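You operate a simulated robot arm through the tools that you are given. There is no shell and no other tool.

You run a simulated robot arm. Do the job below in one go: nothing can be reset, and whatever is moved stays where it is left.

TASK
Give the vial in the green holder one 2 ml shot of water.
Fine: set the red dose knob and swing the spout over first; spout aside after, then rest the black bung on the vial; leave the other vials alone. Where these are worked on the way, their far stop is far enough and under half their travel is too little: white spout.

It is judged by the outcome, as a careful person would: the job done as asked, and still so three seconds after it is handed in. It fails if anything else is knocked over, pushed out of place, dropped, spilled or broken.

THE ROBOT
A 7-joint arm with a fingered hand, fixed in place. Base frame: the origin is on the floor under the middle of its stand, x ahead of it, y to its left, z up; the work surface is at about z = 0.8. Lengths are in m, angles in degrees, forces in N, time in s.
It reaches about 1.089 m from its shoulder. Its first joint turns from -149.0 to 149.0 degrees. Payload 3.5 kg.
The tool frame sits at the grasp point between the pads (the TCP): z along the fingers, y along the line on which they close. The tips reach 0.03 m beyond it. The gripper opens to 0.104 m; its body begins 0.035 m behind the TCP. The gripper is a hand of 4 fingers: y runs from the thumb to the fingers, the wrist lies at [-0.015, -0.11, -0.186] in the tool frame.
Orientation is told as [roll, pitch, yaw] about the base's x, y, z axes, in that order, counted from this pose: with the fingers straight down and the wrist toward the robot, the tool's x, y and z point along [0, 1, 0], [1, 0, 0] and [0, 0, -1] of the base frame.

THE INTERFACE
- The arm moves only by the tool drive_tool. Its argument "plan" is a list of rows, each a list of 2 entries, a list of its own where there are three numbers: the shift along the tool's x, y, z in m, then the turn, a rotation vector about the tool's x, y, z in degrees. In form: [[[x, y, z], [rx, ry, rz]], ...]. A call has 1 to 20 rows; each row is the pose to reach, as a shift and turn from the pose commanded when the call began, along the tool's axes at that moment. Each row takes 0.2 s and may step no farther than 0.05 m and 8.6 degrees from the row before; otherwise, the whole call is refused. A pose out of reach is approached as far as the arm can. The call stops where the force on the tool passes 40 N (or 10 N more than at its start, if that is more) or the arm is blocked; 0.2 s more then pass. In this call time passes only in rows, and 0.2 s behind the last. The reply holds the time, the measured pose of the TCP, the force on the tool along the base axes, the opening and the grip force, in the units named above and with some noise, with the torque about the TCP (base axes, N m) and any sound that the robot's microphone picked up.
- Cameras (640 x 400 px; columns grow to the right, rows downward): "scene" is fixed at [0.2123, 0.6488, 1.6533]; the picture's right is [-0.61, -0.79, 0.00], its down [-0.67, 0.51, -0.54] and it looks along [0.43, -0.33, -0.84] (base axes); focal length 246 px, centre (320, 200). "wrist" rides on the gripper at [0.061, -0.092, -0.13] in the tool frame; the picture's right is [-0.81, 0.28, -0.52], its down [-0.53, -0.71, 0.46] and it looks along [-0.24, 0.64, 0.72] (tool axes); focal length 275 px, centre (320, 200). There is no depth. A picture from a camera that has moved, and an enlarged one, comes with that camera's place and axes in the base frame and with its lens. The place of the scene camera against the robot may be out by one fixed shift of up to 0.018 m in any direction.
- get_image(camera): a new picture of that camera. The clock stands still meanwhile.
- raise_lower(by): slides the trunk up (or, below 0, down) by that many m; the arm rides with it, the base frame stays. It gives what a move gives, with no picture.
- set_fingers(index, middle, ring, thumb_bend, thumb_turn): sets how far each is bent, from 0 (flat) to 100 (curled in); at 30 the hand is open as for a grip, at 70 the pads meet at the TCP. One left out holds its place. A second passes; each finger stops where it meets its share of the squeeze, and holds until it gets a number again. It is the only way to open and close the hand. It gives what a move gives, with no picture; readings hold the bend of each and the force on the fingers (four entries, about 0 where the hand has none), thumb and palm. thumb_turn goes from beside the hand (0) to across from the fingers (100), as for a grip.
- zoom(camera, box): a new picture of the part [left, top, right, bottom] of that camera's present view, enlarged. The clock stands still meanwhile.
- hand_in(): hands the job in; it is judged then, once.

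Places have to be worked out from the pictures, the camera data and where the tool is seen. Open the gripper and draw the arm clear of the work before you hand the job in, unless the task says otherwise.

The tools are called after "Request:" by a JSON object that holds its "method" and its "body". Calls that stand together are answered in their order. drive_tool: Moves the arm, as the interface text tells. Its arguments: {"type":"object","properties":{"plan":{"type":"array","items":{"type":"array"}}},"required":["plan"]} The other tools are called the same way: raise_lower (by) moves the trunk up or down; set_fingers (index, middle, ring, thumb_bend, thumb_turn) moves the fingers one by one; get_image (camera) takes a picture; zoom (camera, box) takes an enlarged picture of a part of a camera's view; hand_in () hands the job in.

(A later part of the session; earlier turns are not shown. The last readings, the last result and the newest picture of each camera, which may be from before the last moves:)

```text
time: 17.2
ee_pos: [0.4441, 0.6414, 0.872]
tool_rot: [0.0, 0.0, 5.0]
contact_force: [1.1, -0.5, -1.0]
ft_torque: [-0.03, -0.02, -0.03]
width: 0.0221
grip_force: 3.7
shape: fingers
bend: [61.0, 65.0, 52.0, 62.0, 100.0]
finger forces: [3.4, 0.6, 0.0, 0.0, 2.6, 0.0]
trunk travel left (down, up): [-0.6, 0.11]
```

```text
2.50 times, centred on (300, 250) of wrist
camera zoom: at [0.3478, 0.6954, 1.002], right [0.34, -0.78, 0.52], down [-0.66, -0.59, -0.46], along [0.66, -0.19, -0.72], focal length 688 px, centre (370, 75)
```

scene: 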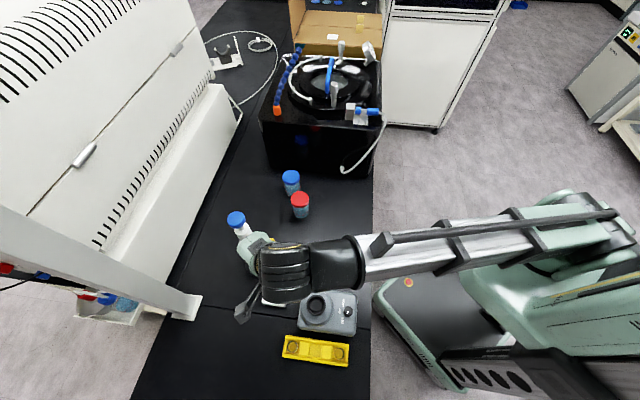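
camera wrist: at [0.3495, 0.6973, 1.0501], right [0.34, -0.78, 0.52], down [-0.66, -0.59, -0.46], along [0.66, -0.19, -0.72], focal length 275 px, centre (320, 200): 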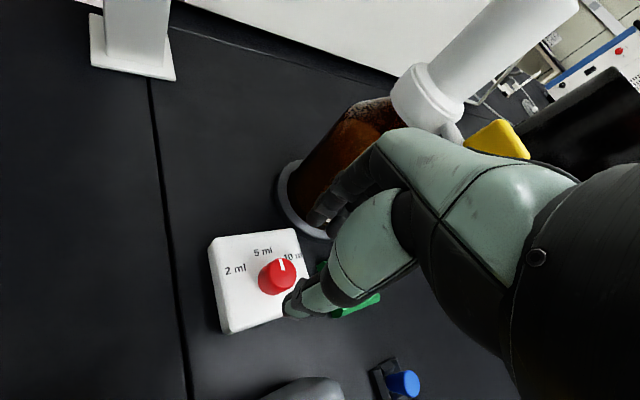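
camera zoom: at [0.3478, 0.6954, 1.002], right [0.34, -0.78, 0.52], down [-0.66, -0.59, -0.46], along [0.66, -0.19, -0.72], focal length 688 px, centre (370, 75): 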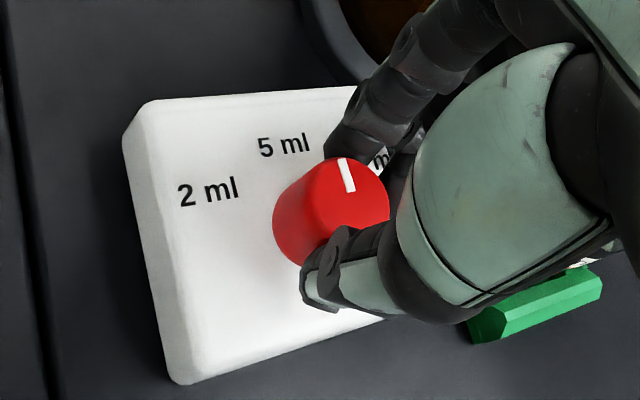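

Index and thumb hold the knob at about 3 N. I'll start with a 22° turn and check that the pointer follows.

Request:
{"method": "drive_tool", "body": {"plan": [[[0, 0.0005, 0], [0, 0, -7.5]], [[0.0001, 0.001, 0], [0, 0, -15]], [[0.0003, 0.0015, 0], [0, 0, -22.5]]]}}

Request:
{"method": "zoom", "body": {"camera": "wrist", "box": [200, 170, 400, 330]}}

```text
time: 18.0
ee_pos: [0.4446, 0.643, 0.8717]
tool_rot: [0.0, -0.1, 27.5]
contact_force: [0.7, -0.6, 0.4]
ft_torque: [0.0, -0.01, -0.04]
width: 0.0219
grip_force: 3.6
shape: fingers
bend: [62.0, 66.0, 52.0, 62.0, 100.0]
finger forces: [3.4, 0.6, 0.1, 0.1, 3.2, 0.1]
trunk travel left (down, up): [-0.6, 0.11]
```

```text
2.50 times, centred on (300, 250) of wrist
camera zoom: at [0.3362, 0.6545, 1.0016], right [0.62, -0.59, 0.52], down [-0.39, -0.8, -0.46], along [0.68, 0.08, -0.72], focal length 688 px, centre (370, 75)
```

zoom: 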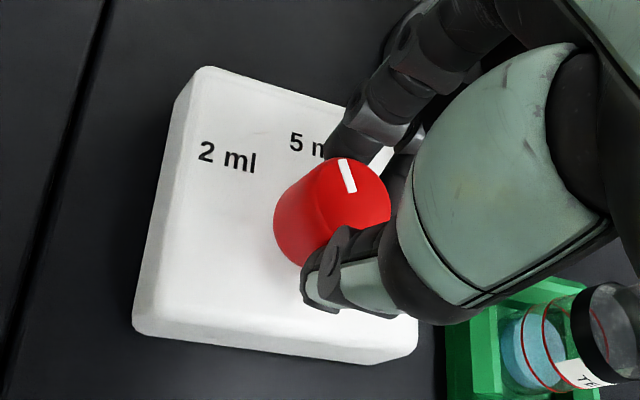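

The pointer turned with the hand (it is fixed in the hand's view while the box rotated). I'll turn the remaining 37.5° toward 2 ml.

Request:
{"method": "drive_tool", "body": {"plan": [[[0, 0.0005, 0], [0, 0, -7.5]], [[0.0001, 0.001, 0], [0, 0, -15]], [[0.0003, 0.0015, 0], [0, 0, -22.5]], [[0.0005, 0.002, 0], [0, 0, -30]], [[0.0008, 0.0024, 0], [0, 0, -37.5]]]}}

Request:
{"method": "zoom", "body": {"camera": "wrist", "box": [200, 170, 400, 330]}}

Request:
{"method": "zoom", "body": {"camera": "scene", "box": [220, 230, 340, 310]}}

```text
time: 19.2
ee_pos: [0.4465, 0.6441, 0.8716]
tool_rot: [0.0, 0.0, 65.1]
contact_force: [0.1, -1.1, 1.0]
ft_torque: [-0.04, 0.04, 0.01]
width: 0.022
grip_force: 3.7
shape: fingers
bend: [62.0, 66.0, 52.0, 62.0, 100.0]
finger forces: [3.5, 0.6, 0.0, 0.0, 3.9, 0.0]
trunk travel left (down, up): [-0.6, 0.11]
```

```text
2.50 times, centred on (300, 250) of wrist
camera zoom: at [0.3533, 0.587, 1.0014], right [0.85, -0.09, 0.52], down [0.18, -0.87, -0.46], along [0.49, 0.48, -0.72], focal length 688 px, centre (370, 75)
```

zoom: 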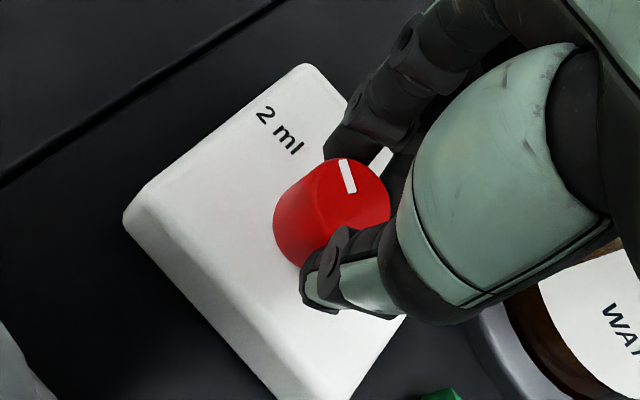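

```text
5.00 times, centred on (280, 270) of scene
camera zoom: at [0.2123, 0.6488, 1.6533], right [-0.61, -0.79, 0.0], down [-0.67, 0.51, -0.54], along [0.43, -0.33, -0.84], focal length 1230 px, centre (520, -150)
```

zoom: 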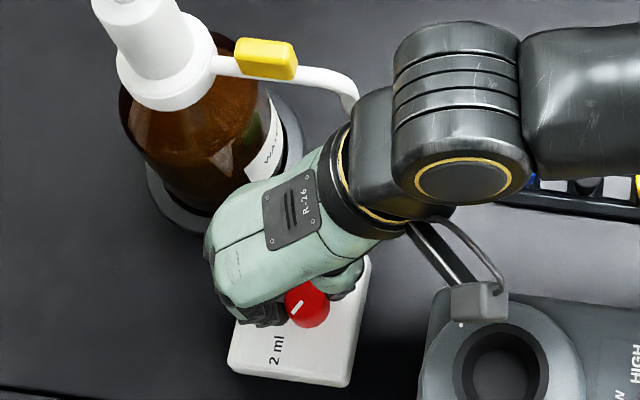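

The pointer now measures about 105° in the base frame, in line with the 2 ml label (≈ 106°). I'll release the knob.

Request:
{"method": "set_fingers", "body": {"index": 50, "middle": 50, "ring": 50, "thumb_bend": 48}}

Request:
{"method": "zoom", "body": {"camera": "wrist", "box": [200, 170, 400, 330]}}

```text
time: 20.2
ee_pos: [0.446, 0.6436, 0.871]
tool_rot: [0.0, 0.0, 65.0]
contact_force: [-0.2, 0.6, -0.7]
ft_torque: [0.02, 0.0, 0.0]
width: 0.0538
grip_force: 0.1
shape: fingers
bend: [50.0, 50.0, 50.0, 48.0, 100.0]
finger forces: [0.0, 0.0, 0.0, 0.0, 0.0, 0.0]
trunk travel left (down, up): [-0.6, 0.11]
```

```text
2.50 times, centred on (300, 250) of wrist
camera zoom: at [0.3531, 0.5873, 1.0013], right [0.85, -0.09, 0.52], down [0.18, -0.87, -0.46], along [0.49, 0.48, -0.72], focal length 688 px, centre (370, 75)
```

zoom: 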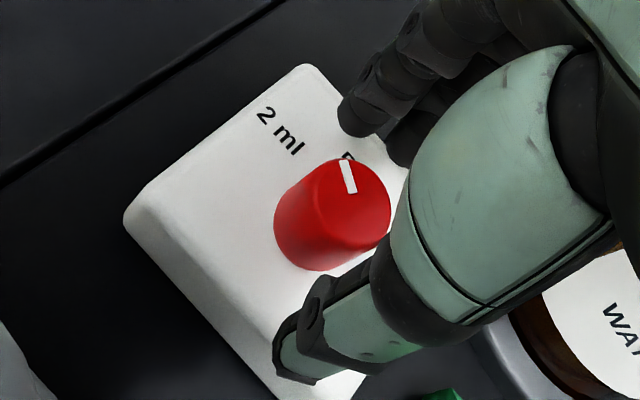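

The knob stays at 2 ml after release. I'll raise the hand straight up clear of everything, to about z = 1.27.

Request:
{"method": "drive_tool", "body": {"plan": [[[0, 0, -0.03], [0, 0, 0]], [[0, 0, -0.075], [0, 0, 0]], [[0, 0, -0.12], [0, 0, 0]], [[0, 0, -0.165], [0, 0, 0]], [[0, 0, -0.21], [0, 0, 0]], [[0, 0, -0.255], [0, 0, 0]], [[0, 0, -0.3], [0, 0, 0]], [[0, 0, -0.345], [0, 0, 0]], [[0, 0, -0.39], [0, 0, 0]]]}}

Request:
{"method": "get_image", "body": {"camera": "wrist"}}

Request:
{"method": "zoom", "body": {"camera": "scene", "box": [220, 210, 340, 310]}}

```text
time: 22.2
ee_pos: [0.4475, 0.6449, 1.2611]
tool_rot: [-0.1, 0.1, 65.1]
contact_force: [0.4, -0.6, -0.1]
ft_torque: [0.0, 0.01, -0.02]
width: 0.054
grip_force: 0.1
shape: fingers
bend: [50.0, 50.0, 50.0, 48.0, 100.0]
finger forces: [0.0, 0.1, 0.1, 0.0, 0.0, 0.0]
trunk travel left (down, up): [-0.6, 0.11]
```

```text
taken
camera wrist: at [0.3546, 0.5878, 1.3908], right [0.85, -0.09, 0.52], down [0.18, -0.87, -0.46], along [0.49, 0.48, -0.72], focal length 275 px, centre (320, 200)
```

wrist: 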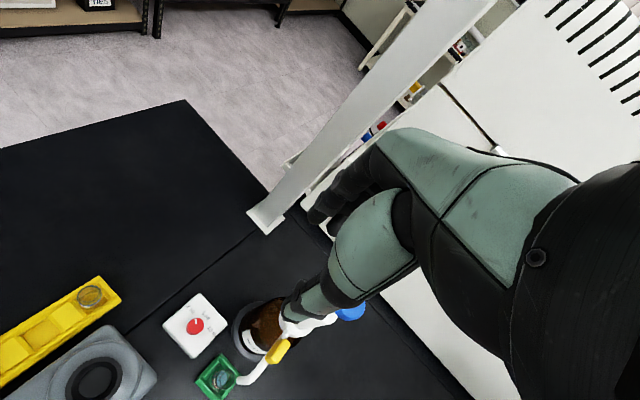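

```text
4.00 times, centred on (280, 260) of scene
camera zoom: at [0.2123, 0.6488, 1.6533], right [-0.61, -0.79, 0.0], down [-0.67, 0.51, -0.54], along [0.43, -0.33, -0.84], focal length 984 px, centre (480, -40)
```

zoom: 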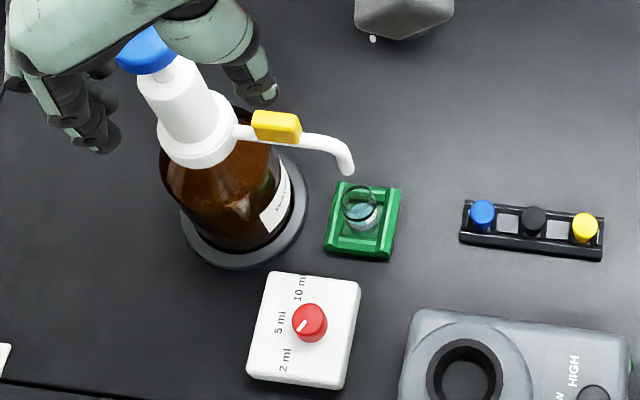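

Request:
{"method": "zoom", "body": {"camera": "wrist", "box": [150, 280, 290, 400]}}

Request:
{"method": "zoom", "body": {"camera": "scene", "box": [260, 240, 320, 310]}}

```text
3.33 times, centred on (220, 340) of wrist
camera zoom: at [0.3546, 0.5878, 1.3908], right [0.85, -0.09, 0.52], down [0.18, -0.87, -0.46], along [0.49, 0.48, -0.72], focal length 918 px, centre (653, -267)
```

zoom: 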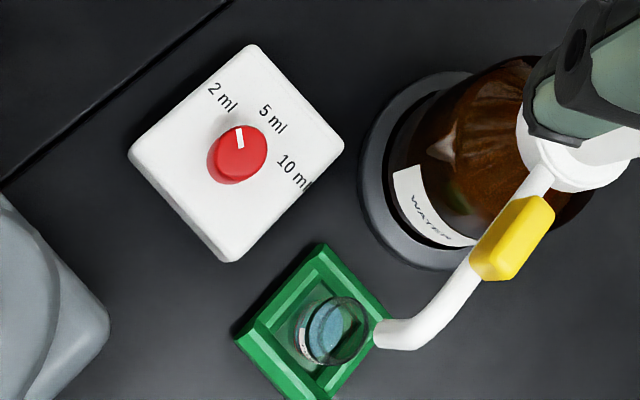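

```text
5.71 times, centred on (290, 275) of scene
camera zoom: at [0.2123, 0.6488, 1.6533], right [-0.61, -0.79, 0.0], down [-0.67, 0.51, -0.54], along [0.43, -0.33, -0.84], focal length 1406 px, centre (491, -229)
```

zoom: 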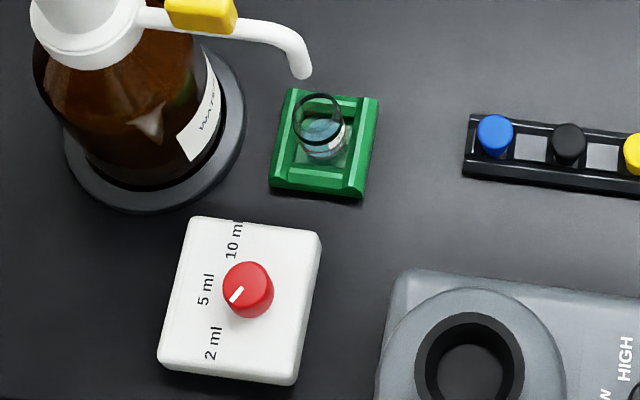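

The pointer reads 2 ml (≈ 106°, matching the label), and the spout tip is over the vial within about 4 mm. Next I'll close the fingertips together as a pressing tip and move over the blue plunger cap at about (0.556, 0.635), staying 10 cm above it.

Request:
{"method": "set_fingers", "body": {"index": 70, "middle": 70, "ring": 70, "thumb_bend": 70}}

Request:
{"method": "drive_tool", "body": {"plan": [[[-0.0317, 0.0129, 0], [0, 0, 5]], [[-0.0634, 0.0257, 0], [0, 0, 10]], [[-0.0951, 0.0386, 0], [0, 0, 15]]]}}

Request:
{"method": "get_image", "body": {"camera": "wrist"}}

Request:
{"method": "zoom", "body": {"camera": "scene", "box": [180, 160, 340, 280]}}

```text
time: 23.2
ee_pos: [0.4483, 0.6459, 1.2611]
tool_rot: [0.1, 0.0, 65.0]
contact_force: [-0.4, 1.1, -0.1]
ft_torque: [0.0, 0.01, 0.01]
width: 0.0015
grip_force: 0.1
shape: fingers
bend: [70.0, 70.0, 70.0, 70.0, 100.0]
finger forces: [0.0, 0.1, 0.0, 0.0, 0.0, 0.0]
trunk travel left (down, up): [-0.6, 0.11]
```

```text
time: 24.0
ee_pos: [0.5492, 0.6404, 1.261]
tool_rot: [0.0, 0.0, 49.9]
contact_force: [0.4, -0.4, -0.3]
ft_torque: [0.04, -0.02, -0.02]
width: 0.0014
grip_force: 0.0
shape: fingers
bend: [70.0, 70.0, 70.0, 70.0, 100.0]
finger forces: [0.0, 0.0, 0.0, 0.0, 0.0, 0.0]
trunk travel left (down, up): [-0.6, 0.11]
```

```text
taken
camera wrist: at [0.4453, 0.6083, 1.391], right [0.8, -0.31, 0.52], down [-0.05, -0.89, -0.46], along [0.6, 0.34, -0.72], focal length 275 px, centre (320, 200)
```

wrist: 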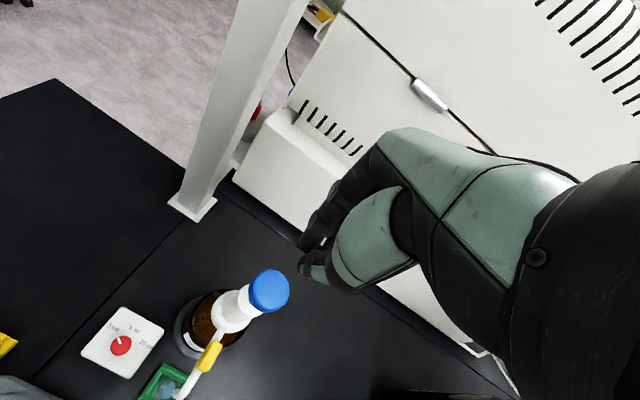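

```text
3.33 times, centred on (260, 220) of scene
camera zoom: at [0.2123, 0.6488, 1.6533], right [-0.61, -0.79, 0.0], down [-0.67, 0.51, -0.54], along [0.43, -0.33, -0.84], focal length 820 px, centre (520, 133)
```

zoom: 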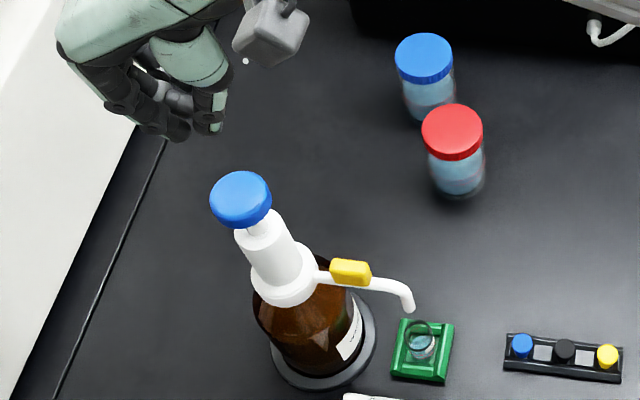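

The cap is at about (0.564, 0.637, top 1.127). I'll zoom to see the fingertip cluster relative to the cap.

Request:
{"method": "zoom", "body": {"camera": "wrist", "box": [200, 180, 400, 340]}}

Request:
{"method": "zoom", "body": {"camera": "scene", "box": [190, 160, 270, 240]}}

```text
2.50 times, centred on (300, 260) of wrist
camera zoom: at [0.4453, 0.6083, 1.391], right [0.8, -0.31, 0.52], down [-0.05, -0.89, -0.46], along [0.6, 0.34, -0.72], focal length 688 px, centre (370, 50)
```

zoom: 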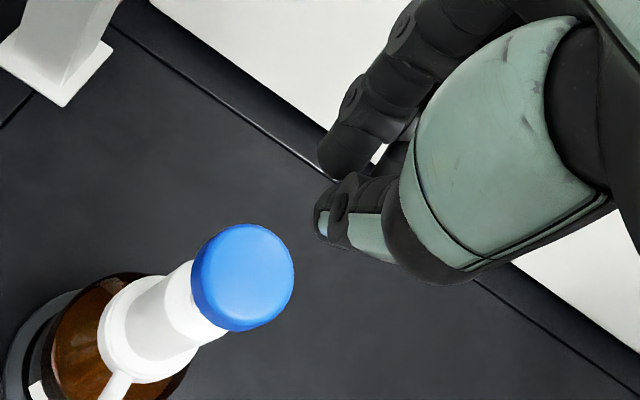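

```text
5.00 times, centred on (230, 200) of scene
camera zoom: at [0.2123, 0.6488, 1.6533], right [-0.61, -0.79, 0.0], down [-0.67, 0.51, -0.54], along [0.43, -0.33, -0.84], focal length 1230 px, centre (770, 200)
```

zoom: 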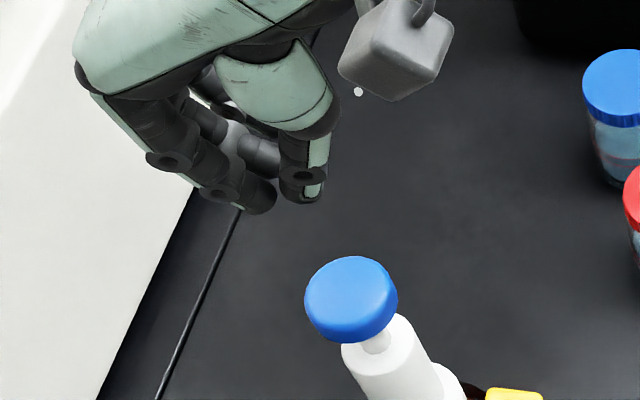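

Thumb and index tips sit 3 cm below the TCP and would land on the cap. I'll shift a few mm to centre on the cap and descend to just above it (tips ≈ 8 mm above).

Request:
{"method": "drive_tool", "body": {"plan": [[[-0.0022, 0.0044, 0.03], [0, 0, 0]], [[-0.0022, 0.0044, 0.065], [0, 0, 0]], [[-0.0022, 0.0044, 0.093], [0, 0, 0]]]}}

Request:
{"method": "zoom", "body": {"camera": "wrist", "box": [200, 180, 400, 340]}}

Request:
{"method": "zoom", "body": {"camera": "scene", "box": [190, 170, 290, 250]}}

```text
time: 24.8
ee_pos: [0.5528, 0.6423, 1.1686]
tool_rot: [0.0, 0.0, 50.0]
contact_force: [0.6, 0.0, 0.0]
ft_torque: [-0.02, -0.02, -0.02]
width: 0.0016
grip_force: 0.1
shape: fingers
bend: [70.0, 70.0, 70.0, 70.0, 100.0]
finger forces: [0.1, 0.0, 0.1, 0.0, 0.1, 0.0]
trunk travel left (down, up): [-0.6, 0.11]
```

```text
2.50 times, centred on (300, 260) of wrist
camera zoom: at [0.4485, 0.6114, 1.2983], right [0.8, -0.31, 0.52], down [-0.05, -0.89, -0.46], along [0.6, 0.34, -0.72], focal length 688 px, centre (370, 50)
```

zoom: 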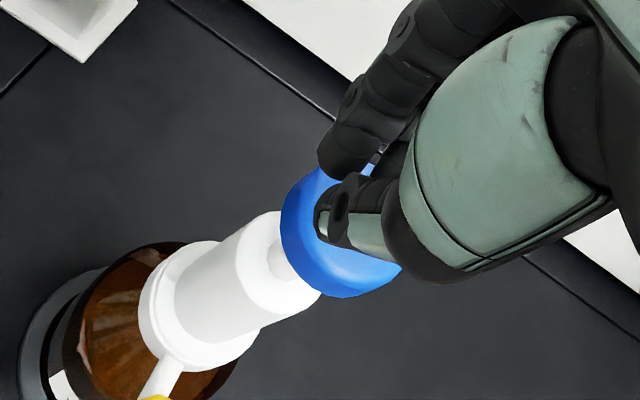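

```text
5.00 times, centred on (240, 210) of scene
camera zoom: at [0.2123, 0.6488, 1.6533], right [-0.61, -0.79, 0.0], down [-0.67, 0.51, -0.54], along [0.43, -0.33, -0.84], focal length 1230 px, centre (720, 150)
```

zoom: 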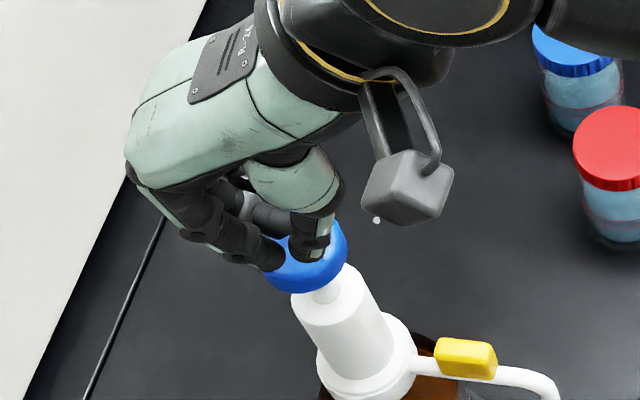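

Cap centre is about 9 mm to the tool's −x side and centred in y, so tips will land on the cap. I'll shift 4 mm more and press down in one smooth continuous stroke until it bottoms out.

Request:
{"method": "drive_tool", "body": {"plan": [[[-0.004, 0, 0.005], [0, 0, 0]], [[-0.004, 0, 0.012], [0, 0, 0]], [[-0.004, 0, 0.02], [0, 0, 0]], [[-0.004, 0, 0.028], [0, 0, 0]], [[-0.004, 0, 0.036], [0, 0, 0]], [[-0.004, 0, 0.044], [0, 0, 0]], [[-0.004, 0, 0.05], [0, 0, 0]], [[-0.004, 0, 0.056], [0, 0, 0]]]}}

Request:
{"method": "zoom", "body": {"camera": "wrist", "box": [200, 180, 400, 340]}}

Request:
{"method": "zoom", "body": {"camera": "scene", "box": [190, 170, 330, 280]}}

```text
time: 26.8
ee_pos: [0.5572, 0.6379, 1.1178]
tool_rot: [0.0, -0.9, 50.1]
contact_force: [-1.6, 0.3, 21.1]
ft_torque: [-0.09, 0.1, -0.04]
width: 0.0005
grip_force: 11.1
shape: fingers
bend: [70.0, 70.0, 70.0, 70.0, 100.0]
finger forces: [5.5, 1.9, 0.1, 0.1, 14.7, 0.1]
trunk travel left (down, up): [-0.6, 0.11]
heard: click
stopped in row 8: the force on the tool passed its limit at 42 N (the readings are from after the stop); the commanded pose is now the measured one
```

```text
2.50 times, centred on (300, 260) of wrist
camera zoom: at [0.451, 0.6065, 1.2473], right [0.79, -0.32, 0.52], down [-0.05, -0.88, -0.47], along [0.61, 0.34, -0.72], focal length 688 px, centre (370, 50)
```

zoom: 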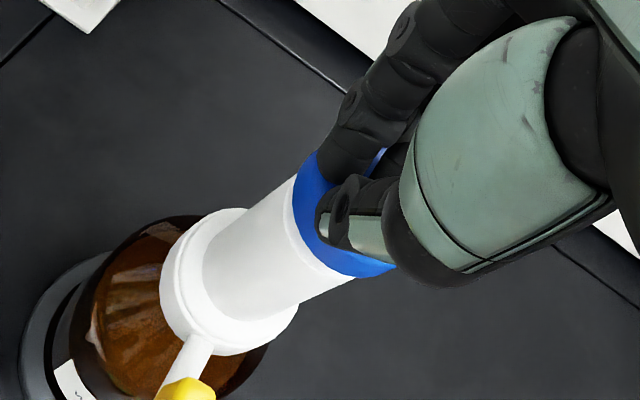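

```text
3.64 times, centred on (260, 225) of scene
camera zoom: at [0.2123, 0.6488, 1.6533], right [-0.61, -0.79, 0.0], down [-0.67, 0.51, -0.54], along [0.43, -0.33, -0.84], focal length 895 px, centre (538, 109)
```

zoom: 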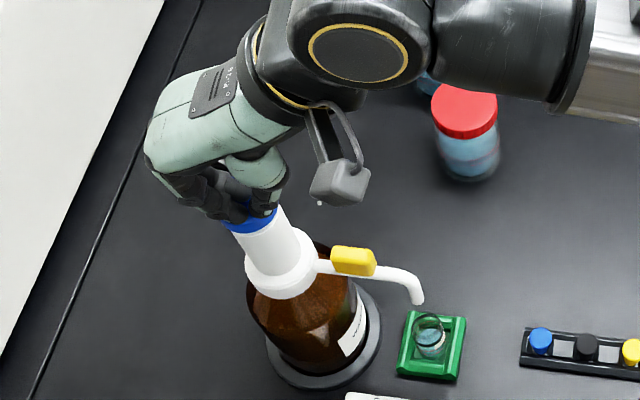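

The plunger bottomed out with an audible click. I'll lift straight off in one motion without re-pressing.

Request:
{"method": "drive_tool", "body": {"plan": [[[0, 0, -0.02], [0, 0, 0]], [[0, 0, -0.05], [0, 0, 0]], [[0, 0, -0.09], [0, 0, 0]], [[0, 0, -0.13], [0, 0, 0]]]}}

Request:
{"method": "get_image", "body": {"camera": "wrist"}}

Request:
{"method": "zoom", "body": {"camera": "scene", "box": [220, 200, 340, 300]}}

Request:
{"method": "zoom", "body": {"camera": "scene", "box": [280, 240, 320, 280]}}

```text
time: 27.8
ee_pos: [0.5571, 0.6394, 1.2461]
tool_rot: [0.0, -0.4, 50.0]
contact_force: [0.9, -0.2, -0.1]
ft_torque: [0.0, 0.02, -0.03]
width: 0.0012
grip_force: 0.1
shape: fingers
bend: [70.0, 70.0, 70.0, 70.0, 100.0]
finger forces: [0.0, 0.0, 0.0, 0.0, 0.0, 0.0]
trunk travel left (down, up): [-0.6, 0.11]
```

```text
taken
camera wrist: at [0.4521, 0.6065, 1.3747], right [0.8, -0.31, 0.52], down [-0.05, -0.89, -0.46], along [0.6, 0.34, -0.72], focal length 275 px, centre (320, 200)
```

wrist: 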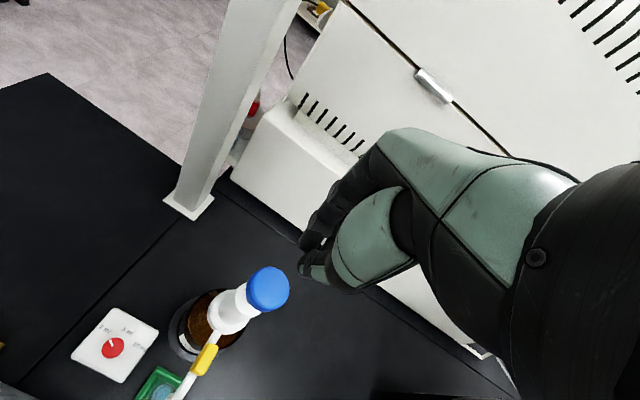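

```text
4.00 times, centred on (280, 250) of scene
camera zoom: at [0.2123, 0.6488, 1.6533], right [-0.61, -0.79, 0.0], down [-0.67, 0.51, -0.54], along [0.43, -0.33, -0.84], focal length 984 px, centre (480, 0)
```

zoom: 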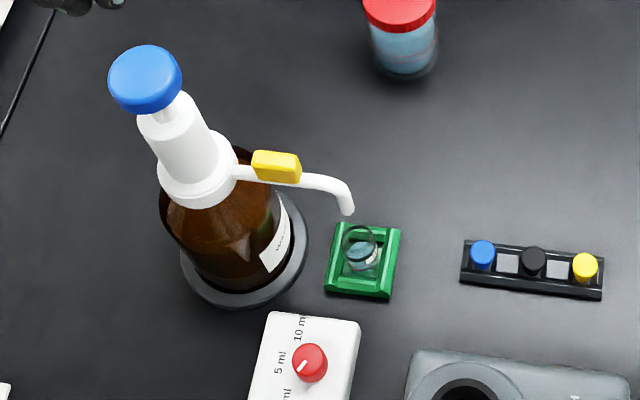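

```text
10.00 times, centred on (300, 260) of scene
camera zoom: at [0.2123, 0.6488, 1.6533], right [-0.61, -0.79, 0.0], down [-0.67, 0.51, -0.54], along [0.43, -0.33, -0.84], focal length 2461 px, centre (520, -400)
```

zoom: 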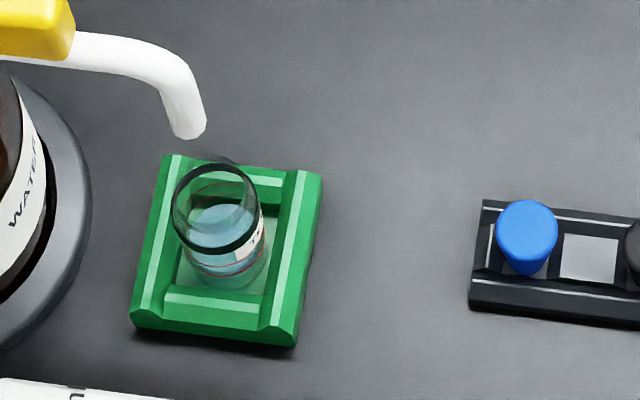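

The plunger has sprung back up and the vial's water level rose, so the shot is done. Now I'll open the fingers to 45 as a hook again and go to the far side of the spout to push it back aside.

Request:
{"method": "set_fingers", "body": {"index": 45, "middle": 45, "ring": 45, "thumb_bend": 30}}

Request:
{"method": "drive_tool", "body": {"plan": [[[-0.0067, -0.029, 0], [0, 0, 7.5]], [[-0.0134, -0.058, 0], [0, 0, 15]], [[-0.02, -0.0871, 0], [0, 0, 22.5]], [[-0.0267, -0.1161, 0], [0, 0, 30]]]}}

Request:
{"method": "get_image", "body": {"camera": "wrist"}}

Request:
{"method": "zoom", "body": {"camera": "scene", "box": [220, 180, 360, 290]}}

```text
time: 28.8
ee_pos: [0.5579, 0.6374, 1.2453]
tool_rot: [0.0, -0.4, 49.9]
contact_force: [0.1, 0.1, 1.3]
ft_torque: [-0.02, -0.02, 0.0]
width: 0.0842
grip_force: 0.1
shape: fingers
bend: [45.0, 45.0, 45.0, 30.0, 98.0]
finger forces: [0.0, 0.0, 0.1, 0.0, 0.0, 0.0]
trunk travel left (down, up): [-0.6, 0.11]
```

```text
time: 29.8
ee_pos: [0.5034, 0.531, 1.2445]
tool_rot: [0.2, -0.5, 19.8]
contact_force: [-0.5, 0.7, -0.3]
ft_torque: [0.02, -0.01, 0.0]
width: 0.084
grip_force: 0.1
shape: fingers
bend: [45.0, 45.0, 45.0, 30.0, 98.0]
finger forces: [0.0, 0.0, 0.0, 0.0, 0.0, 0.0]
trunk travel left (down, up): [-0.6, 0.11]
```

```text
taken
camera wrist: at [0.396, 0.557, 1.3741], right [0.53, -0.67, 0.52], down [-0.49, -0.74, -0.46], along [0.69, -0.01, -0.72], focal length 275 px, centre (320, 200)
```

wrist: 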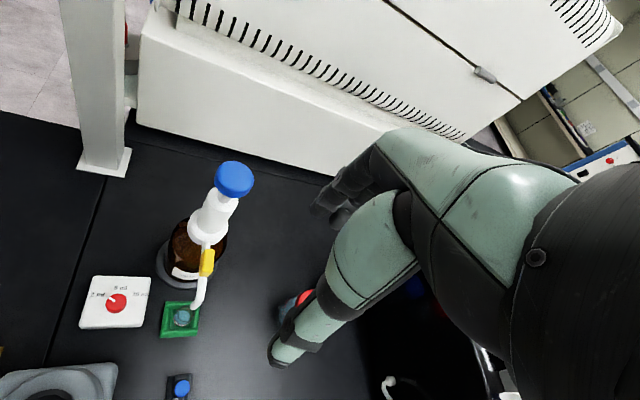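

```text
3.64 times, centred on (290, 235) of scene
camera zoom: at [0.2123, 0.6488, 1.6533], right [-0.61, -0.79, 0.0], down [-0.67, 0.51, -0.54], along [0.43, -0.33, -0.84], focal length 895 px, centre (429, 73)
```

zoom: 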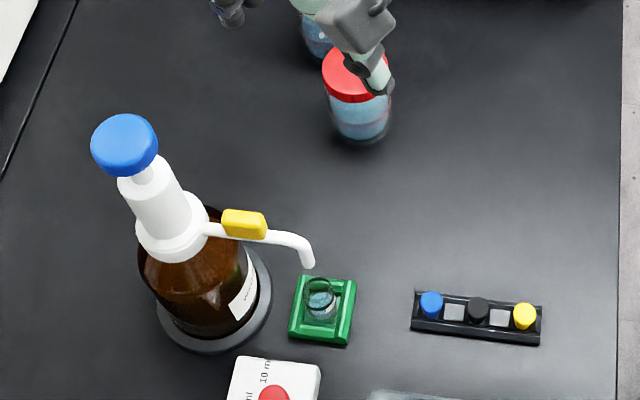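

Hand is beside the spout on its far side at yaw 20°. I'll descend to z ≈ 1.04 and check clearance between the index finger and the spout.

Request:
{"method": "drive_tool", "body": {"plan": [[[0, 0, 0.043], [0, 0, 0]], [[0, 0, 0.086], [0, 0, 0]], [[0, 0, 0.129], [0, 0, 0]], [[0, 0, 0.172], [0, 0, 0]], [[0, 0, 0.205], [0, 0, 0]]]}}

Request:
{"method": "get_image", "body": {"camera": "wrist"}}

Request:
{"method": "zoom", "body": {"camera": "scene", "box": [220, 180, 360, 290]}}

```text
time: 31.0
ee_pos: [0.5014, 0.5319, 1.039]
tool_rot: [0.3, -0.2, 19.9]
contact_force: [1.0, -0.4, -0.7]
ft_torque: [-0.02, -0.01, -0.03]
width: 0.0836
grip_force: 0.0
shape: fingers
bend: [45.0, 45.0, 45.0, 30.0, 98.0]
finger forces: [0.1, 0.0, 0.1, 0.1, 0.1, 0.0]
trunk travel left (down, up): [-0.6, 0.11]
```

```text
taken
camera wrist: at [0.3956, 0.5582, 1.1677], right [0.53, -0.67, 0.52], down [-0.49, -0.74, -0.46], along [0.69, 0.0, -0.72], focal length 275 px, centre (320, 200)
```

wrist: 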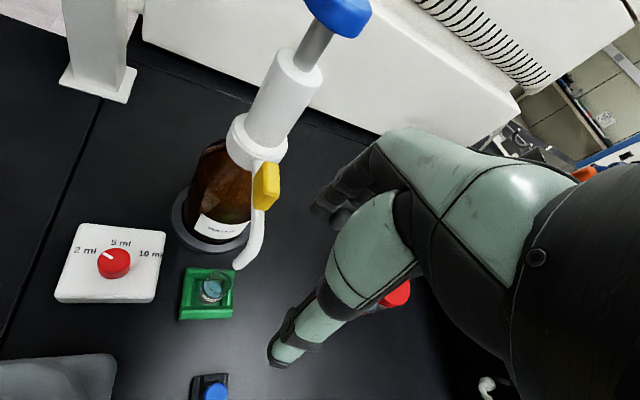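

```text
3.64 times, centred on (290, 235) of scene
camera zoom: at [0.2123, 0.6488, 1.6533], right [-0.61, -0.79, 0.0], down [-0.67, 0.51, -0.54], along [0.43, -0.33, -0.84], focal length 895 px, centre (429, 73)
```

zoom: 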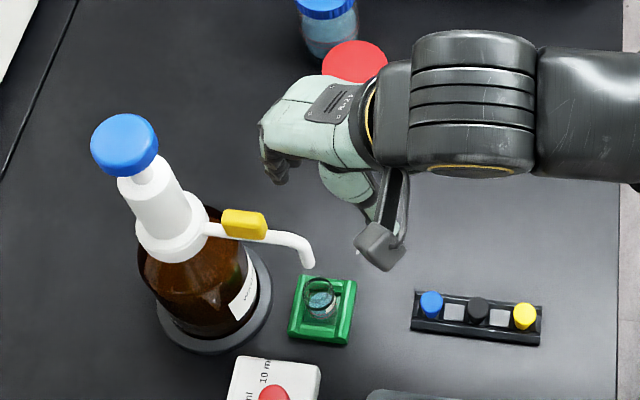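

Clear of the spout. I'll take a close look at the vial contents, then go down the last 5 cm.

Request:
{"method": "zoom", "body": {"camera": "wrist", "box": [170, 230, 270, 330]}}

Request:
{"method": "drive_tool", "body": {"plan": [[[0, 0, 0.027], [0, 0, 0]], [[0, 0, 0.054], [0, 0, 0]]]}}

Request:
{"method": "get_image", "body": {"camera": "wrist"}}

Request:
{"method": "zoom", "body": {"camera": "scene", "box": [220, 190, 360, 290]}}

```text
4.00 times, centred on (220, 280) of wrist
camera zoom: at [0.3956, 0.5582, 1.1677], right [0.53, -0.67, 0.52], down [-0.49, -0.74, -0.46], along [0.69, 0.0, -0.72], focal length 1101 px, centre (720, -120)
```

zoom: 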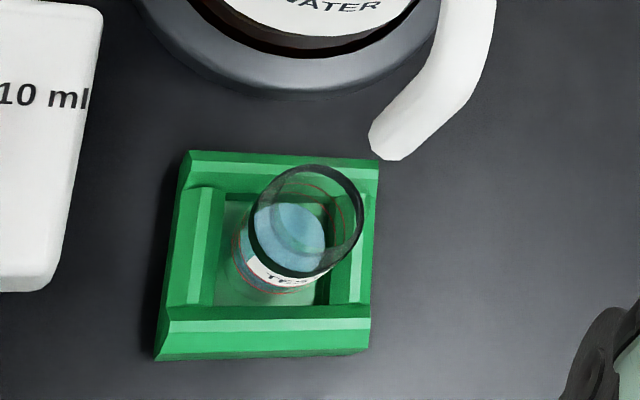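

```text
time: 31.6
ee_pos: [0.502, 0.5338, 0.9849]
tool_rot: [0.4, -0.4, 19.9]
contact_force: [-0.3, -0.3, 0.3]
ft_torque: [0.02, 0.0, -0.01]
width: 0.0839
grip_force: 0.1
shape: fingers
bend: [45.0, 45.0, 45.0, 30.0, 98.0]
finger forces: [0.0, 0.1, 0.0, 0.1, 0.1, 0.0]
trunk travel left (down, up): [-0.6, 0.11]
```

```text
taken
camera wrist: at [0.3962, 0.5591, 1.1151], right [0.53, -0.67, 0.52], down [-0.49, -0.74, -0.46], along [0.69, 0.0, -0.72], focal length 275 px, centre (320, 200)
```

wrist: 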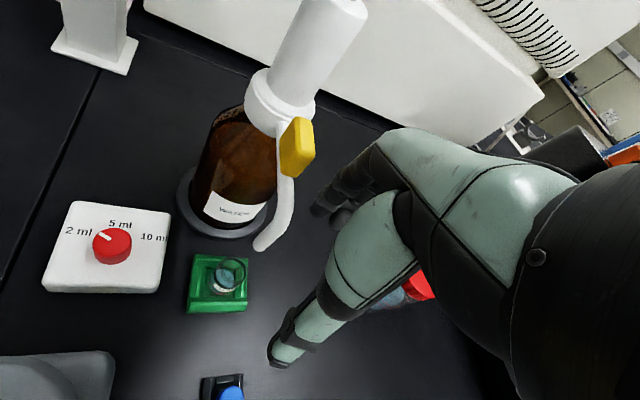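

```text
4.00 times, centred on (290, 240) of scene
camera zoom: at [0.2123, 0.6488, 1.6533], right [-0.61, -0.79, 0.0], down [-0.67, 0.51, -0.54], along [0.43, -0.33, -0.84], focal length 984 px, centre (440, 40)
```

zoom: 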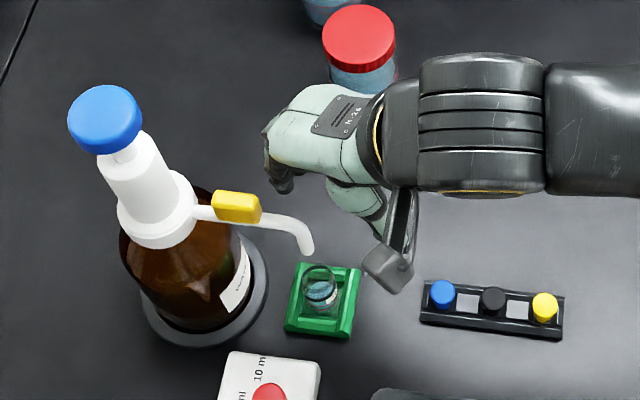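

All clear at working height. Now I'll push the spout back along its arc with the index finger, first to about 190°.

Request:
{"method": "drive_tool", "body": {"plan": [[[0.0131, -0.0051, 0], [0, 0, 0]], [[0.0196, -0.0102, 0], [0, 0, 0]], [[0.0261, -0.0153, 0], [0, 0, 0]], [[0.0387, -0.0215, 0], [0, 0, 0]], [[0.052, -0.0255, 0], [0, 0, 0]], [[0.0657, -0.0271, 0], [0, 0, 0]]]}}

Request:
{"method": "get_image", "body": {"camera": "wrist"}}

Request:
{"method": "zoom", "body": {"camera": "scene", "box": [200, 200, 360, 300]}}

```text
time: 33.0
ee_pos: [0.4565, 0.5862, 0.9842]
tool_rot: [0.2, -0.3, 19.9]
contact_force: [0.3, 0.6, 0.1]
ft_torque: [0.0, -0.02, 0.02]
width: 0.0842
grip_force: 0.0
shape: fingers
bend: [45.0, 45.0, 45.0, 30.0, 98.0]
finger forces: [0.1, 0.1, 0.1, 0.1, 0.0, 0.0]
trunk travel left (down, up): [-0.6, 0.11]
```

```text
taken
camera wrist: at [0.3491, 0.6122, 1.1142], right [0.53, -0.67, 0.52], down [-0.49, -0.74, -0.46], along [0.69, -0.01, -0.72], focal length 275 px, centre (320, 200)
```

wrist: 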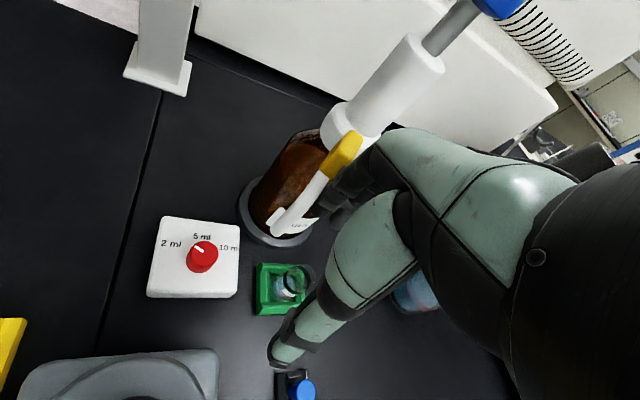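

```text
4.00 times, centred on (280, 250) of scene
camera zoom: at [0.2123, 0.6488, 1.6533], right [-0.61, -0.79, 0.0], down [-0.67, 0.51, -0.54], along [0.43, -0.33, -0.84], focal length 984 px, centre (480, 0)
```

zoom: 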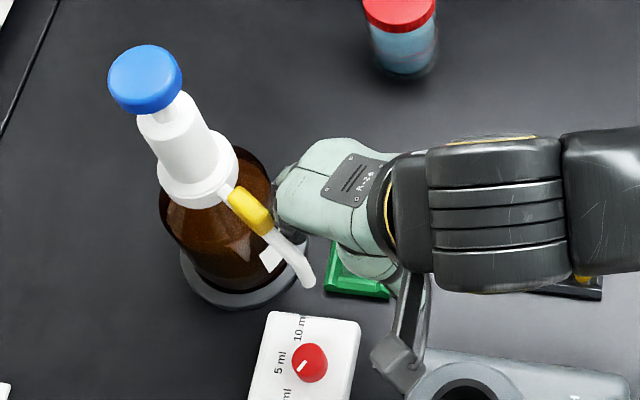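

The spout follows well (about 187° now). I'll continue pushing it round to about 146°, near its original parked position.

Request:
{"method": "drive_tool", "body": {"plan": [[[0.0138, 0.0007, 0], [0, 0, 0]], [[0.0274, 0.0039, 0], [0, 0, 0]], [[0.0402, 0.0094, 0], [0, 0, 0]], [[0.0517, 0.0171, 0], [0, 0, 0]], [[0.056, 0.0207, 0], [0, 0, 0]]]}}

Request:
{"method": "get_image", "body": {"camera": "wrist"}}

Request:
{"method": "zoom", "body": {"camera": "scene", "box": [200, 200, 360, 300]}}

```text
time: 34.2
ee_pos: [0.4561, 0.647, 0.9844]
tool_rot: [0.2, -0.3, 19.9]
contact_force: [1.0, 0.2, -0.3]
ft_torque: [-0.01, -0.01, -0.01]
width: 0.0839
grip_force: 0.1
shape: fingers
bend: [45.0, 45.0, 45.0, 30.0, 98.0]
finger forces: [0.0, 0.0, 0.0, 0.0, 0.1, 0.1]
trunk travel left (down, up): [-0.6, 0.11]
```

```text
taken
camera wrist: at [0.3504, 0.672, 1.115], right [0.53, -0.67, 0.52], down [-0.49, -0.74, -0.46], along [0.69, 0.0, -0.72], focal length 275 px, centre (320, 200)
```

wrist: 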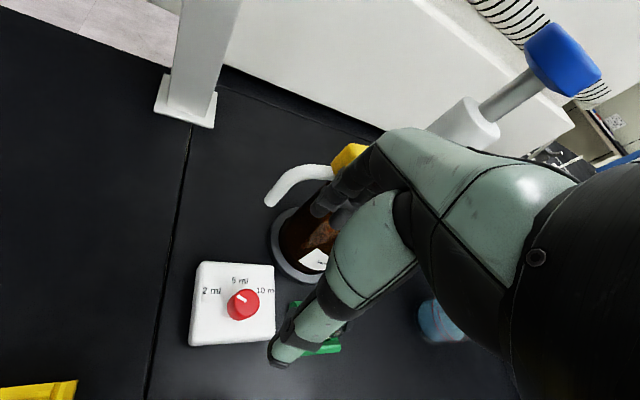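

```text
4.00 times, centred on (280, 250) of scene
camera zoom: at [0.2123, 0.6488, 1.6533], right [-0.61, -0.79, 0.0], down [-0.67, 0.51, -0.54], along [0.43, -0.33, -0.84], focal length 984 px, centre (480, 0)
```

zoom: 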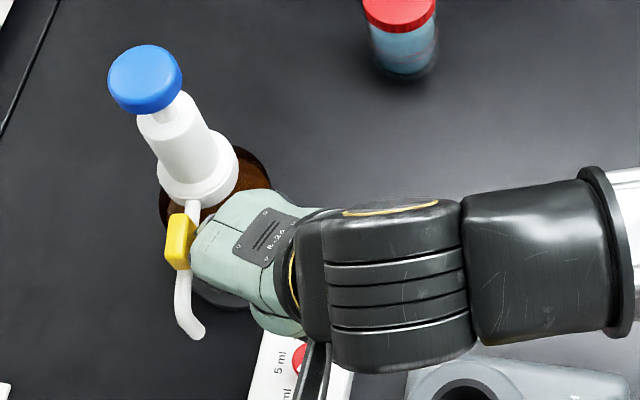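

The spout is back at its original parked position. I'll back the fingers away toward the robot and raise the hand.

Request:
{"method": "drive_tool", "body": {"plan": [[[0, -0.015, 0], [0, 0, 0]], [[0, -0.035, -0.01], [0, 0, 0]], [[0, -0.04, -0.05], [0, 0, 0]], [[0, -0.04, -0.095], [0, 0, 0]], [[0, -0.04, -0.14], [0, 0, 0]]]}}

Request:
{"method": "zoom", "body": {"camera": "scene", "box": [200, 200, 360, 300]}}

Request:
{"method": "get_image", "body": {"camera": "wrist"}}

```text
time: 35.4
ee_pos: [0.4193, 0.629, 1.1261]
tool_rot: [0.2, -0.4, 19.9]
contact_force: [0.5, -1.2, 0.4]
ft_torque: [0.0, 0.01, -0.01]
width: 0.0842
grip_force: 0.0
shape: fingers
bend: [45.0, 45.0, 45.0, 30.0, 98.0]
finger forces: [0.0, 0.0, 0.0, 0.0, 0.1, 0.0]
trunk travel left (down, up): [-0.6, 0.11]
```

```text
4.00 times, centred on (280, 250) of scene
camera zoom: at [0.2123, 0.6488, 1.6533], right [-0.61, -0.79, 0.0], down [-0.67, 0.51, -0.54], along [0.43, -0.33, -0.84], focal length 984 px, centre (480, 0)
```

zoom: 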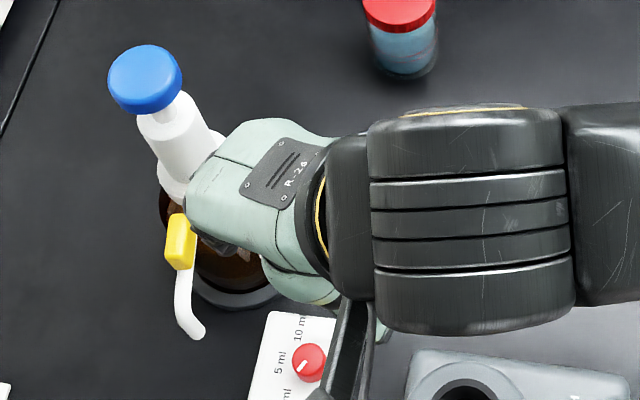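

```text
taken
camera wrist: at [0.3131, 0.6558, 1.2559], right [0.53, -0.67, 0.52], down [-0.49, -0.74, -0.46], along [0.69, -0.01, -0.72], focal length 275 px, centre (320, 200)
```

wrist: 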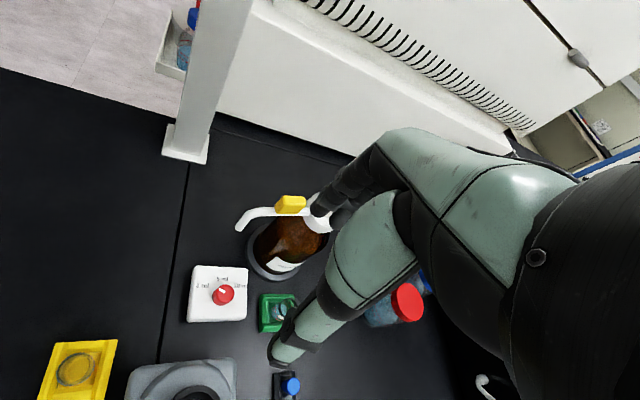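

Spout is parked and untouched as the hand left. Now I'll travel to above the bung rack at about (0.40, 0.454) turning to yaw −20° so the pinch closes mostly across the rack.

Request:
{"method": "drive_tool", "body": {"plan": [[[-0.0316, -0.0155, 0.005], [0, 0, 8]], [[-0.0632, -0.031, 0.01], [0, 0, 16]], [[-0.0947, -0.0466, 0.016], [0, 0, 24]], [[-0.1263, -0.0621, 0.021], [0, 0, 32]], [[-0.1579, -0.0776, 0.026], [0, 0, 40]]]}}

Request:
{"method": "set_fingers", "body": {"index": 50, "middle": 100, "ring": 100, "thumb_bend": 50, "thumb_turn": 100}}

Request:
{"method": "get_image", "body": {"camera": "wrist"}}

Request:
{"method": "get_image", "body": {"camera": "scene"}}

```text
time: 36.6
ee_pos: [0.3984, 0.4565, 1.098]
tool_rot: [0.4, -0.1, -20.1]
contact_force: [-0.1, 0.0, -0.1]
ft_torque: [-0.01, -0.01, 0.04]
width: 0.0841
grip_force: 0.0
shape: fingers
bend: [45.0, 45.0, 45.0, 30.0, 98.0]
finger forces: [0.0, 0.1, 0.0, 0.1, 0.1, 0.1]
trunk travel left (down, up): [-0.6, 0.11]
```

```text
time: 37.6
ee_pos: [0.3977, 0.4572, 1.0983]
tool_rot: [0.3, -0.2, -20.1]
contact_force: [0.0, 0.2, -0.5]
ft_torque: [-0.02, 0.0, 0.02]
width: 0.0524
grip_force: 0.1
shape: fingers
bend: [50.0, 100.0, 100.0, 50.0, 100.0]
finger forces: [0.0, 0.0, 0.0, 0.0, 0.0, 0.0]
trunk travel left (down, up): [-0.6, 0.11]
```

```text
taken
camera wrist: at [0.3342, 0.5456, 1.2286], right [-0.02, -0.86, 0.51], down [-0.85, -0.25, -0.46], along [0.53, -0.45, -0.73], focal length 275 px, centre (320, 200)
```

wrist: 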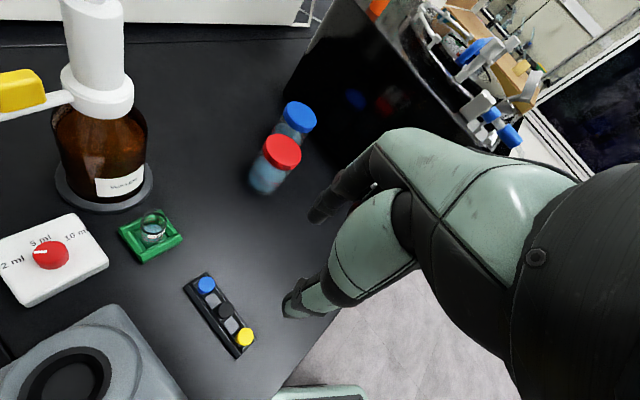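

```text
taken
```

scene: 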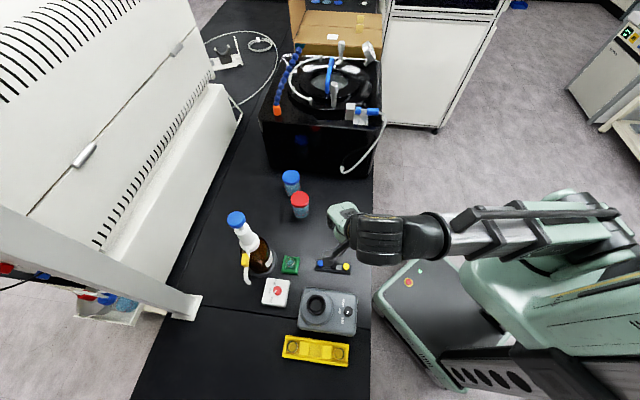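

The rack is in view. I'll zoom on the rack and on the vial for triangulation.

Request:
{"method": "zoom", "body": {"camera": "wrist", "box": [170, 260, 270, 370]}}

Request:
{"method": "zoom", "body": {"camera": "wrist", "box": [100, 190, 200, 280]}}

Request:
{"method": "zoom", "body": {"camera": "scene", "box": [270, 200, 390, 290]}}

```text
3.64 times, centred on (220, 315) of wrist
camera zoom: at [0.3342, 0.5456, 1.2286], right [-0.02, -0.86, 0.51], down [-0.85, -0.25, -0.46], along [0.53, -0.45, -0.73], focal length 1001 px, centre (684, -218)
```

zoom: 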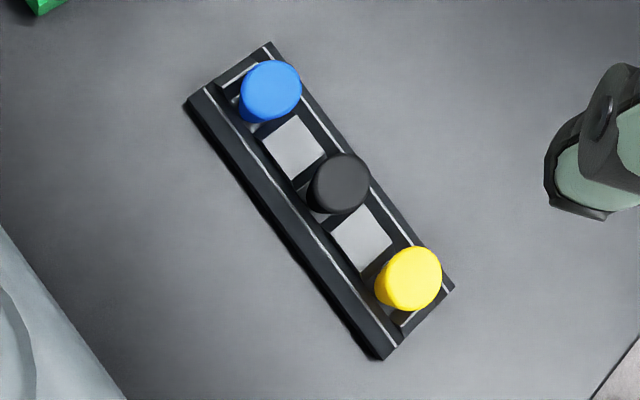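

```text
4.44 times, centred on (150, 235) of wrist
camera zoom: at [0.3342, 0.5456, 1.2286], right [-0.02, -0.86, 0.51], down [-0.85, -0.25, -0.46], along [0.53, -0.45, -0.73], focal length 1224 px, centre (1076, 44)
```

zoom: 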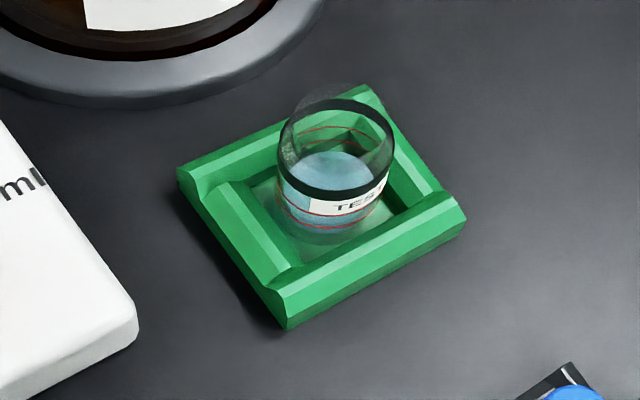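

```text
4.44 times, centred on (330, 245) of scene
camera zoom: at [0.2123, 0.6488, 1.6533], right [-0.61, -0.79, 0.0], down [-0.67, 0.51, -0.54], along [0.43, -0.33, -0.84], focal length 1094 px, centre (276, 0)
```

zoom: 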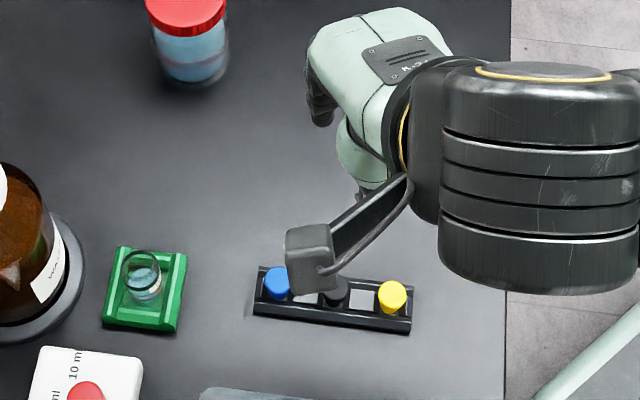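

The bung is at (0.404, 0.453), top z ≈ 0.833, diameter ≈ 22 mm. I need the vial's rim shape and the bung/rack detail more closely, so I'll zoom tighter on each.

Request:
{"method": "zoom", "body": {"camera": "wrist", "box": [135, 205, 170, 250]}}

Request:
{"method": "zoom", "body": {"camera": "wrist", "box": [200, 285, 250, 335]}}

Request:
{"method": "zoom", "body": {"camera": "scene", "box": [278, 250, 308, 280]}}

```text
8.89 times, centred on (152, 228) of wrist
camera zoom: at [0.3342, 0.5456, 1.2286], right [-0.02, -0.86, 0.51], down [-0.85, -0.25, -0.46], along [0.53, -0.45, -0.73], focal length 2447 px, centre (1809, -44)
```

zoom: 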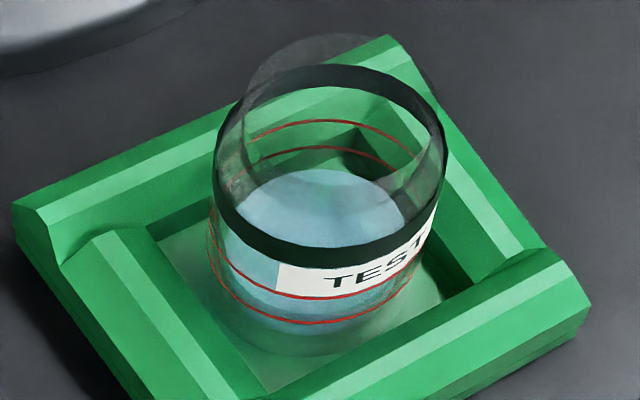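

```text
8.00 times, centred on (225, 310) of wrist
camera zoom: at [0.3342, 0.5456, 1.2286], right [-0.02, -0.86, 0.51], down [-0.85, -0.25, -0.46], along [0.53, -0.45, -0.73], focal length 2202 px, centre (1080, -680)
```

zoom: 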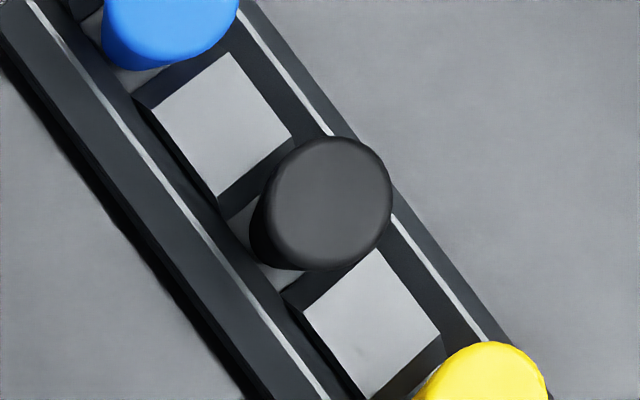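

```text
13.33 times, centred on (293, 265) of scene
camera zoom: at [0.2123, 0.6488, 1.6533], right [-0.61, -0.79, 0.0], down [-0.67, 0.51, -0.54], along [0.43, -0.33, -0.84], focal length 3281 px, centre (680, -667)
```

zoom: 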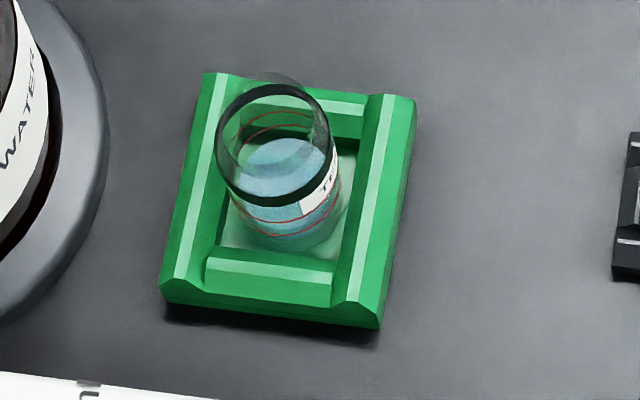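

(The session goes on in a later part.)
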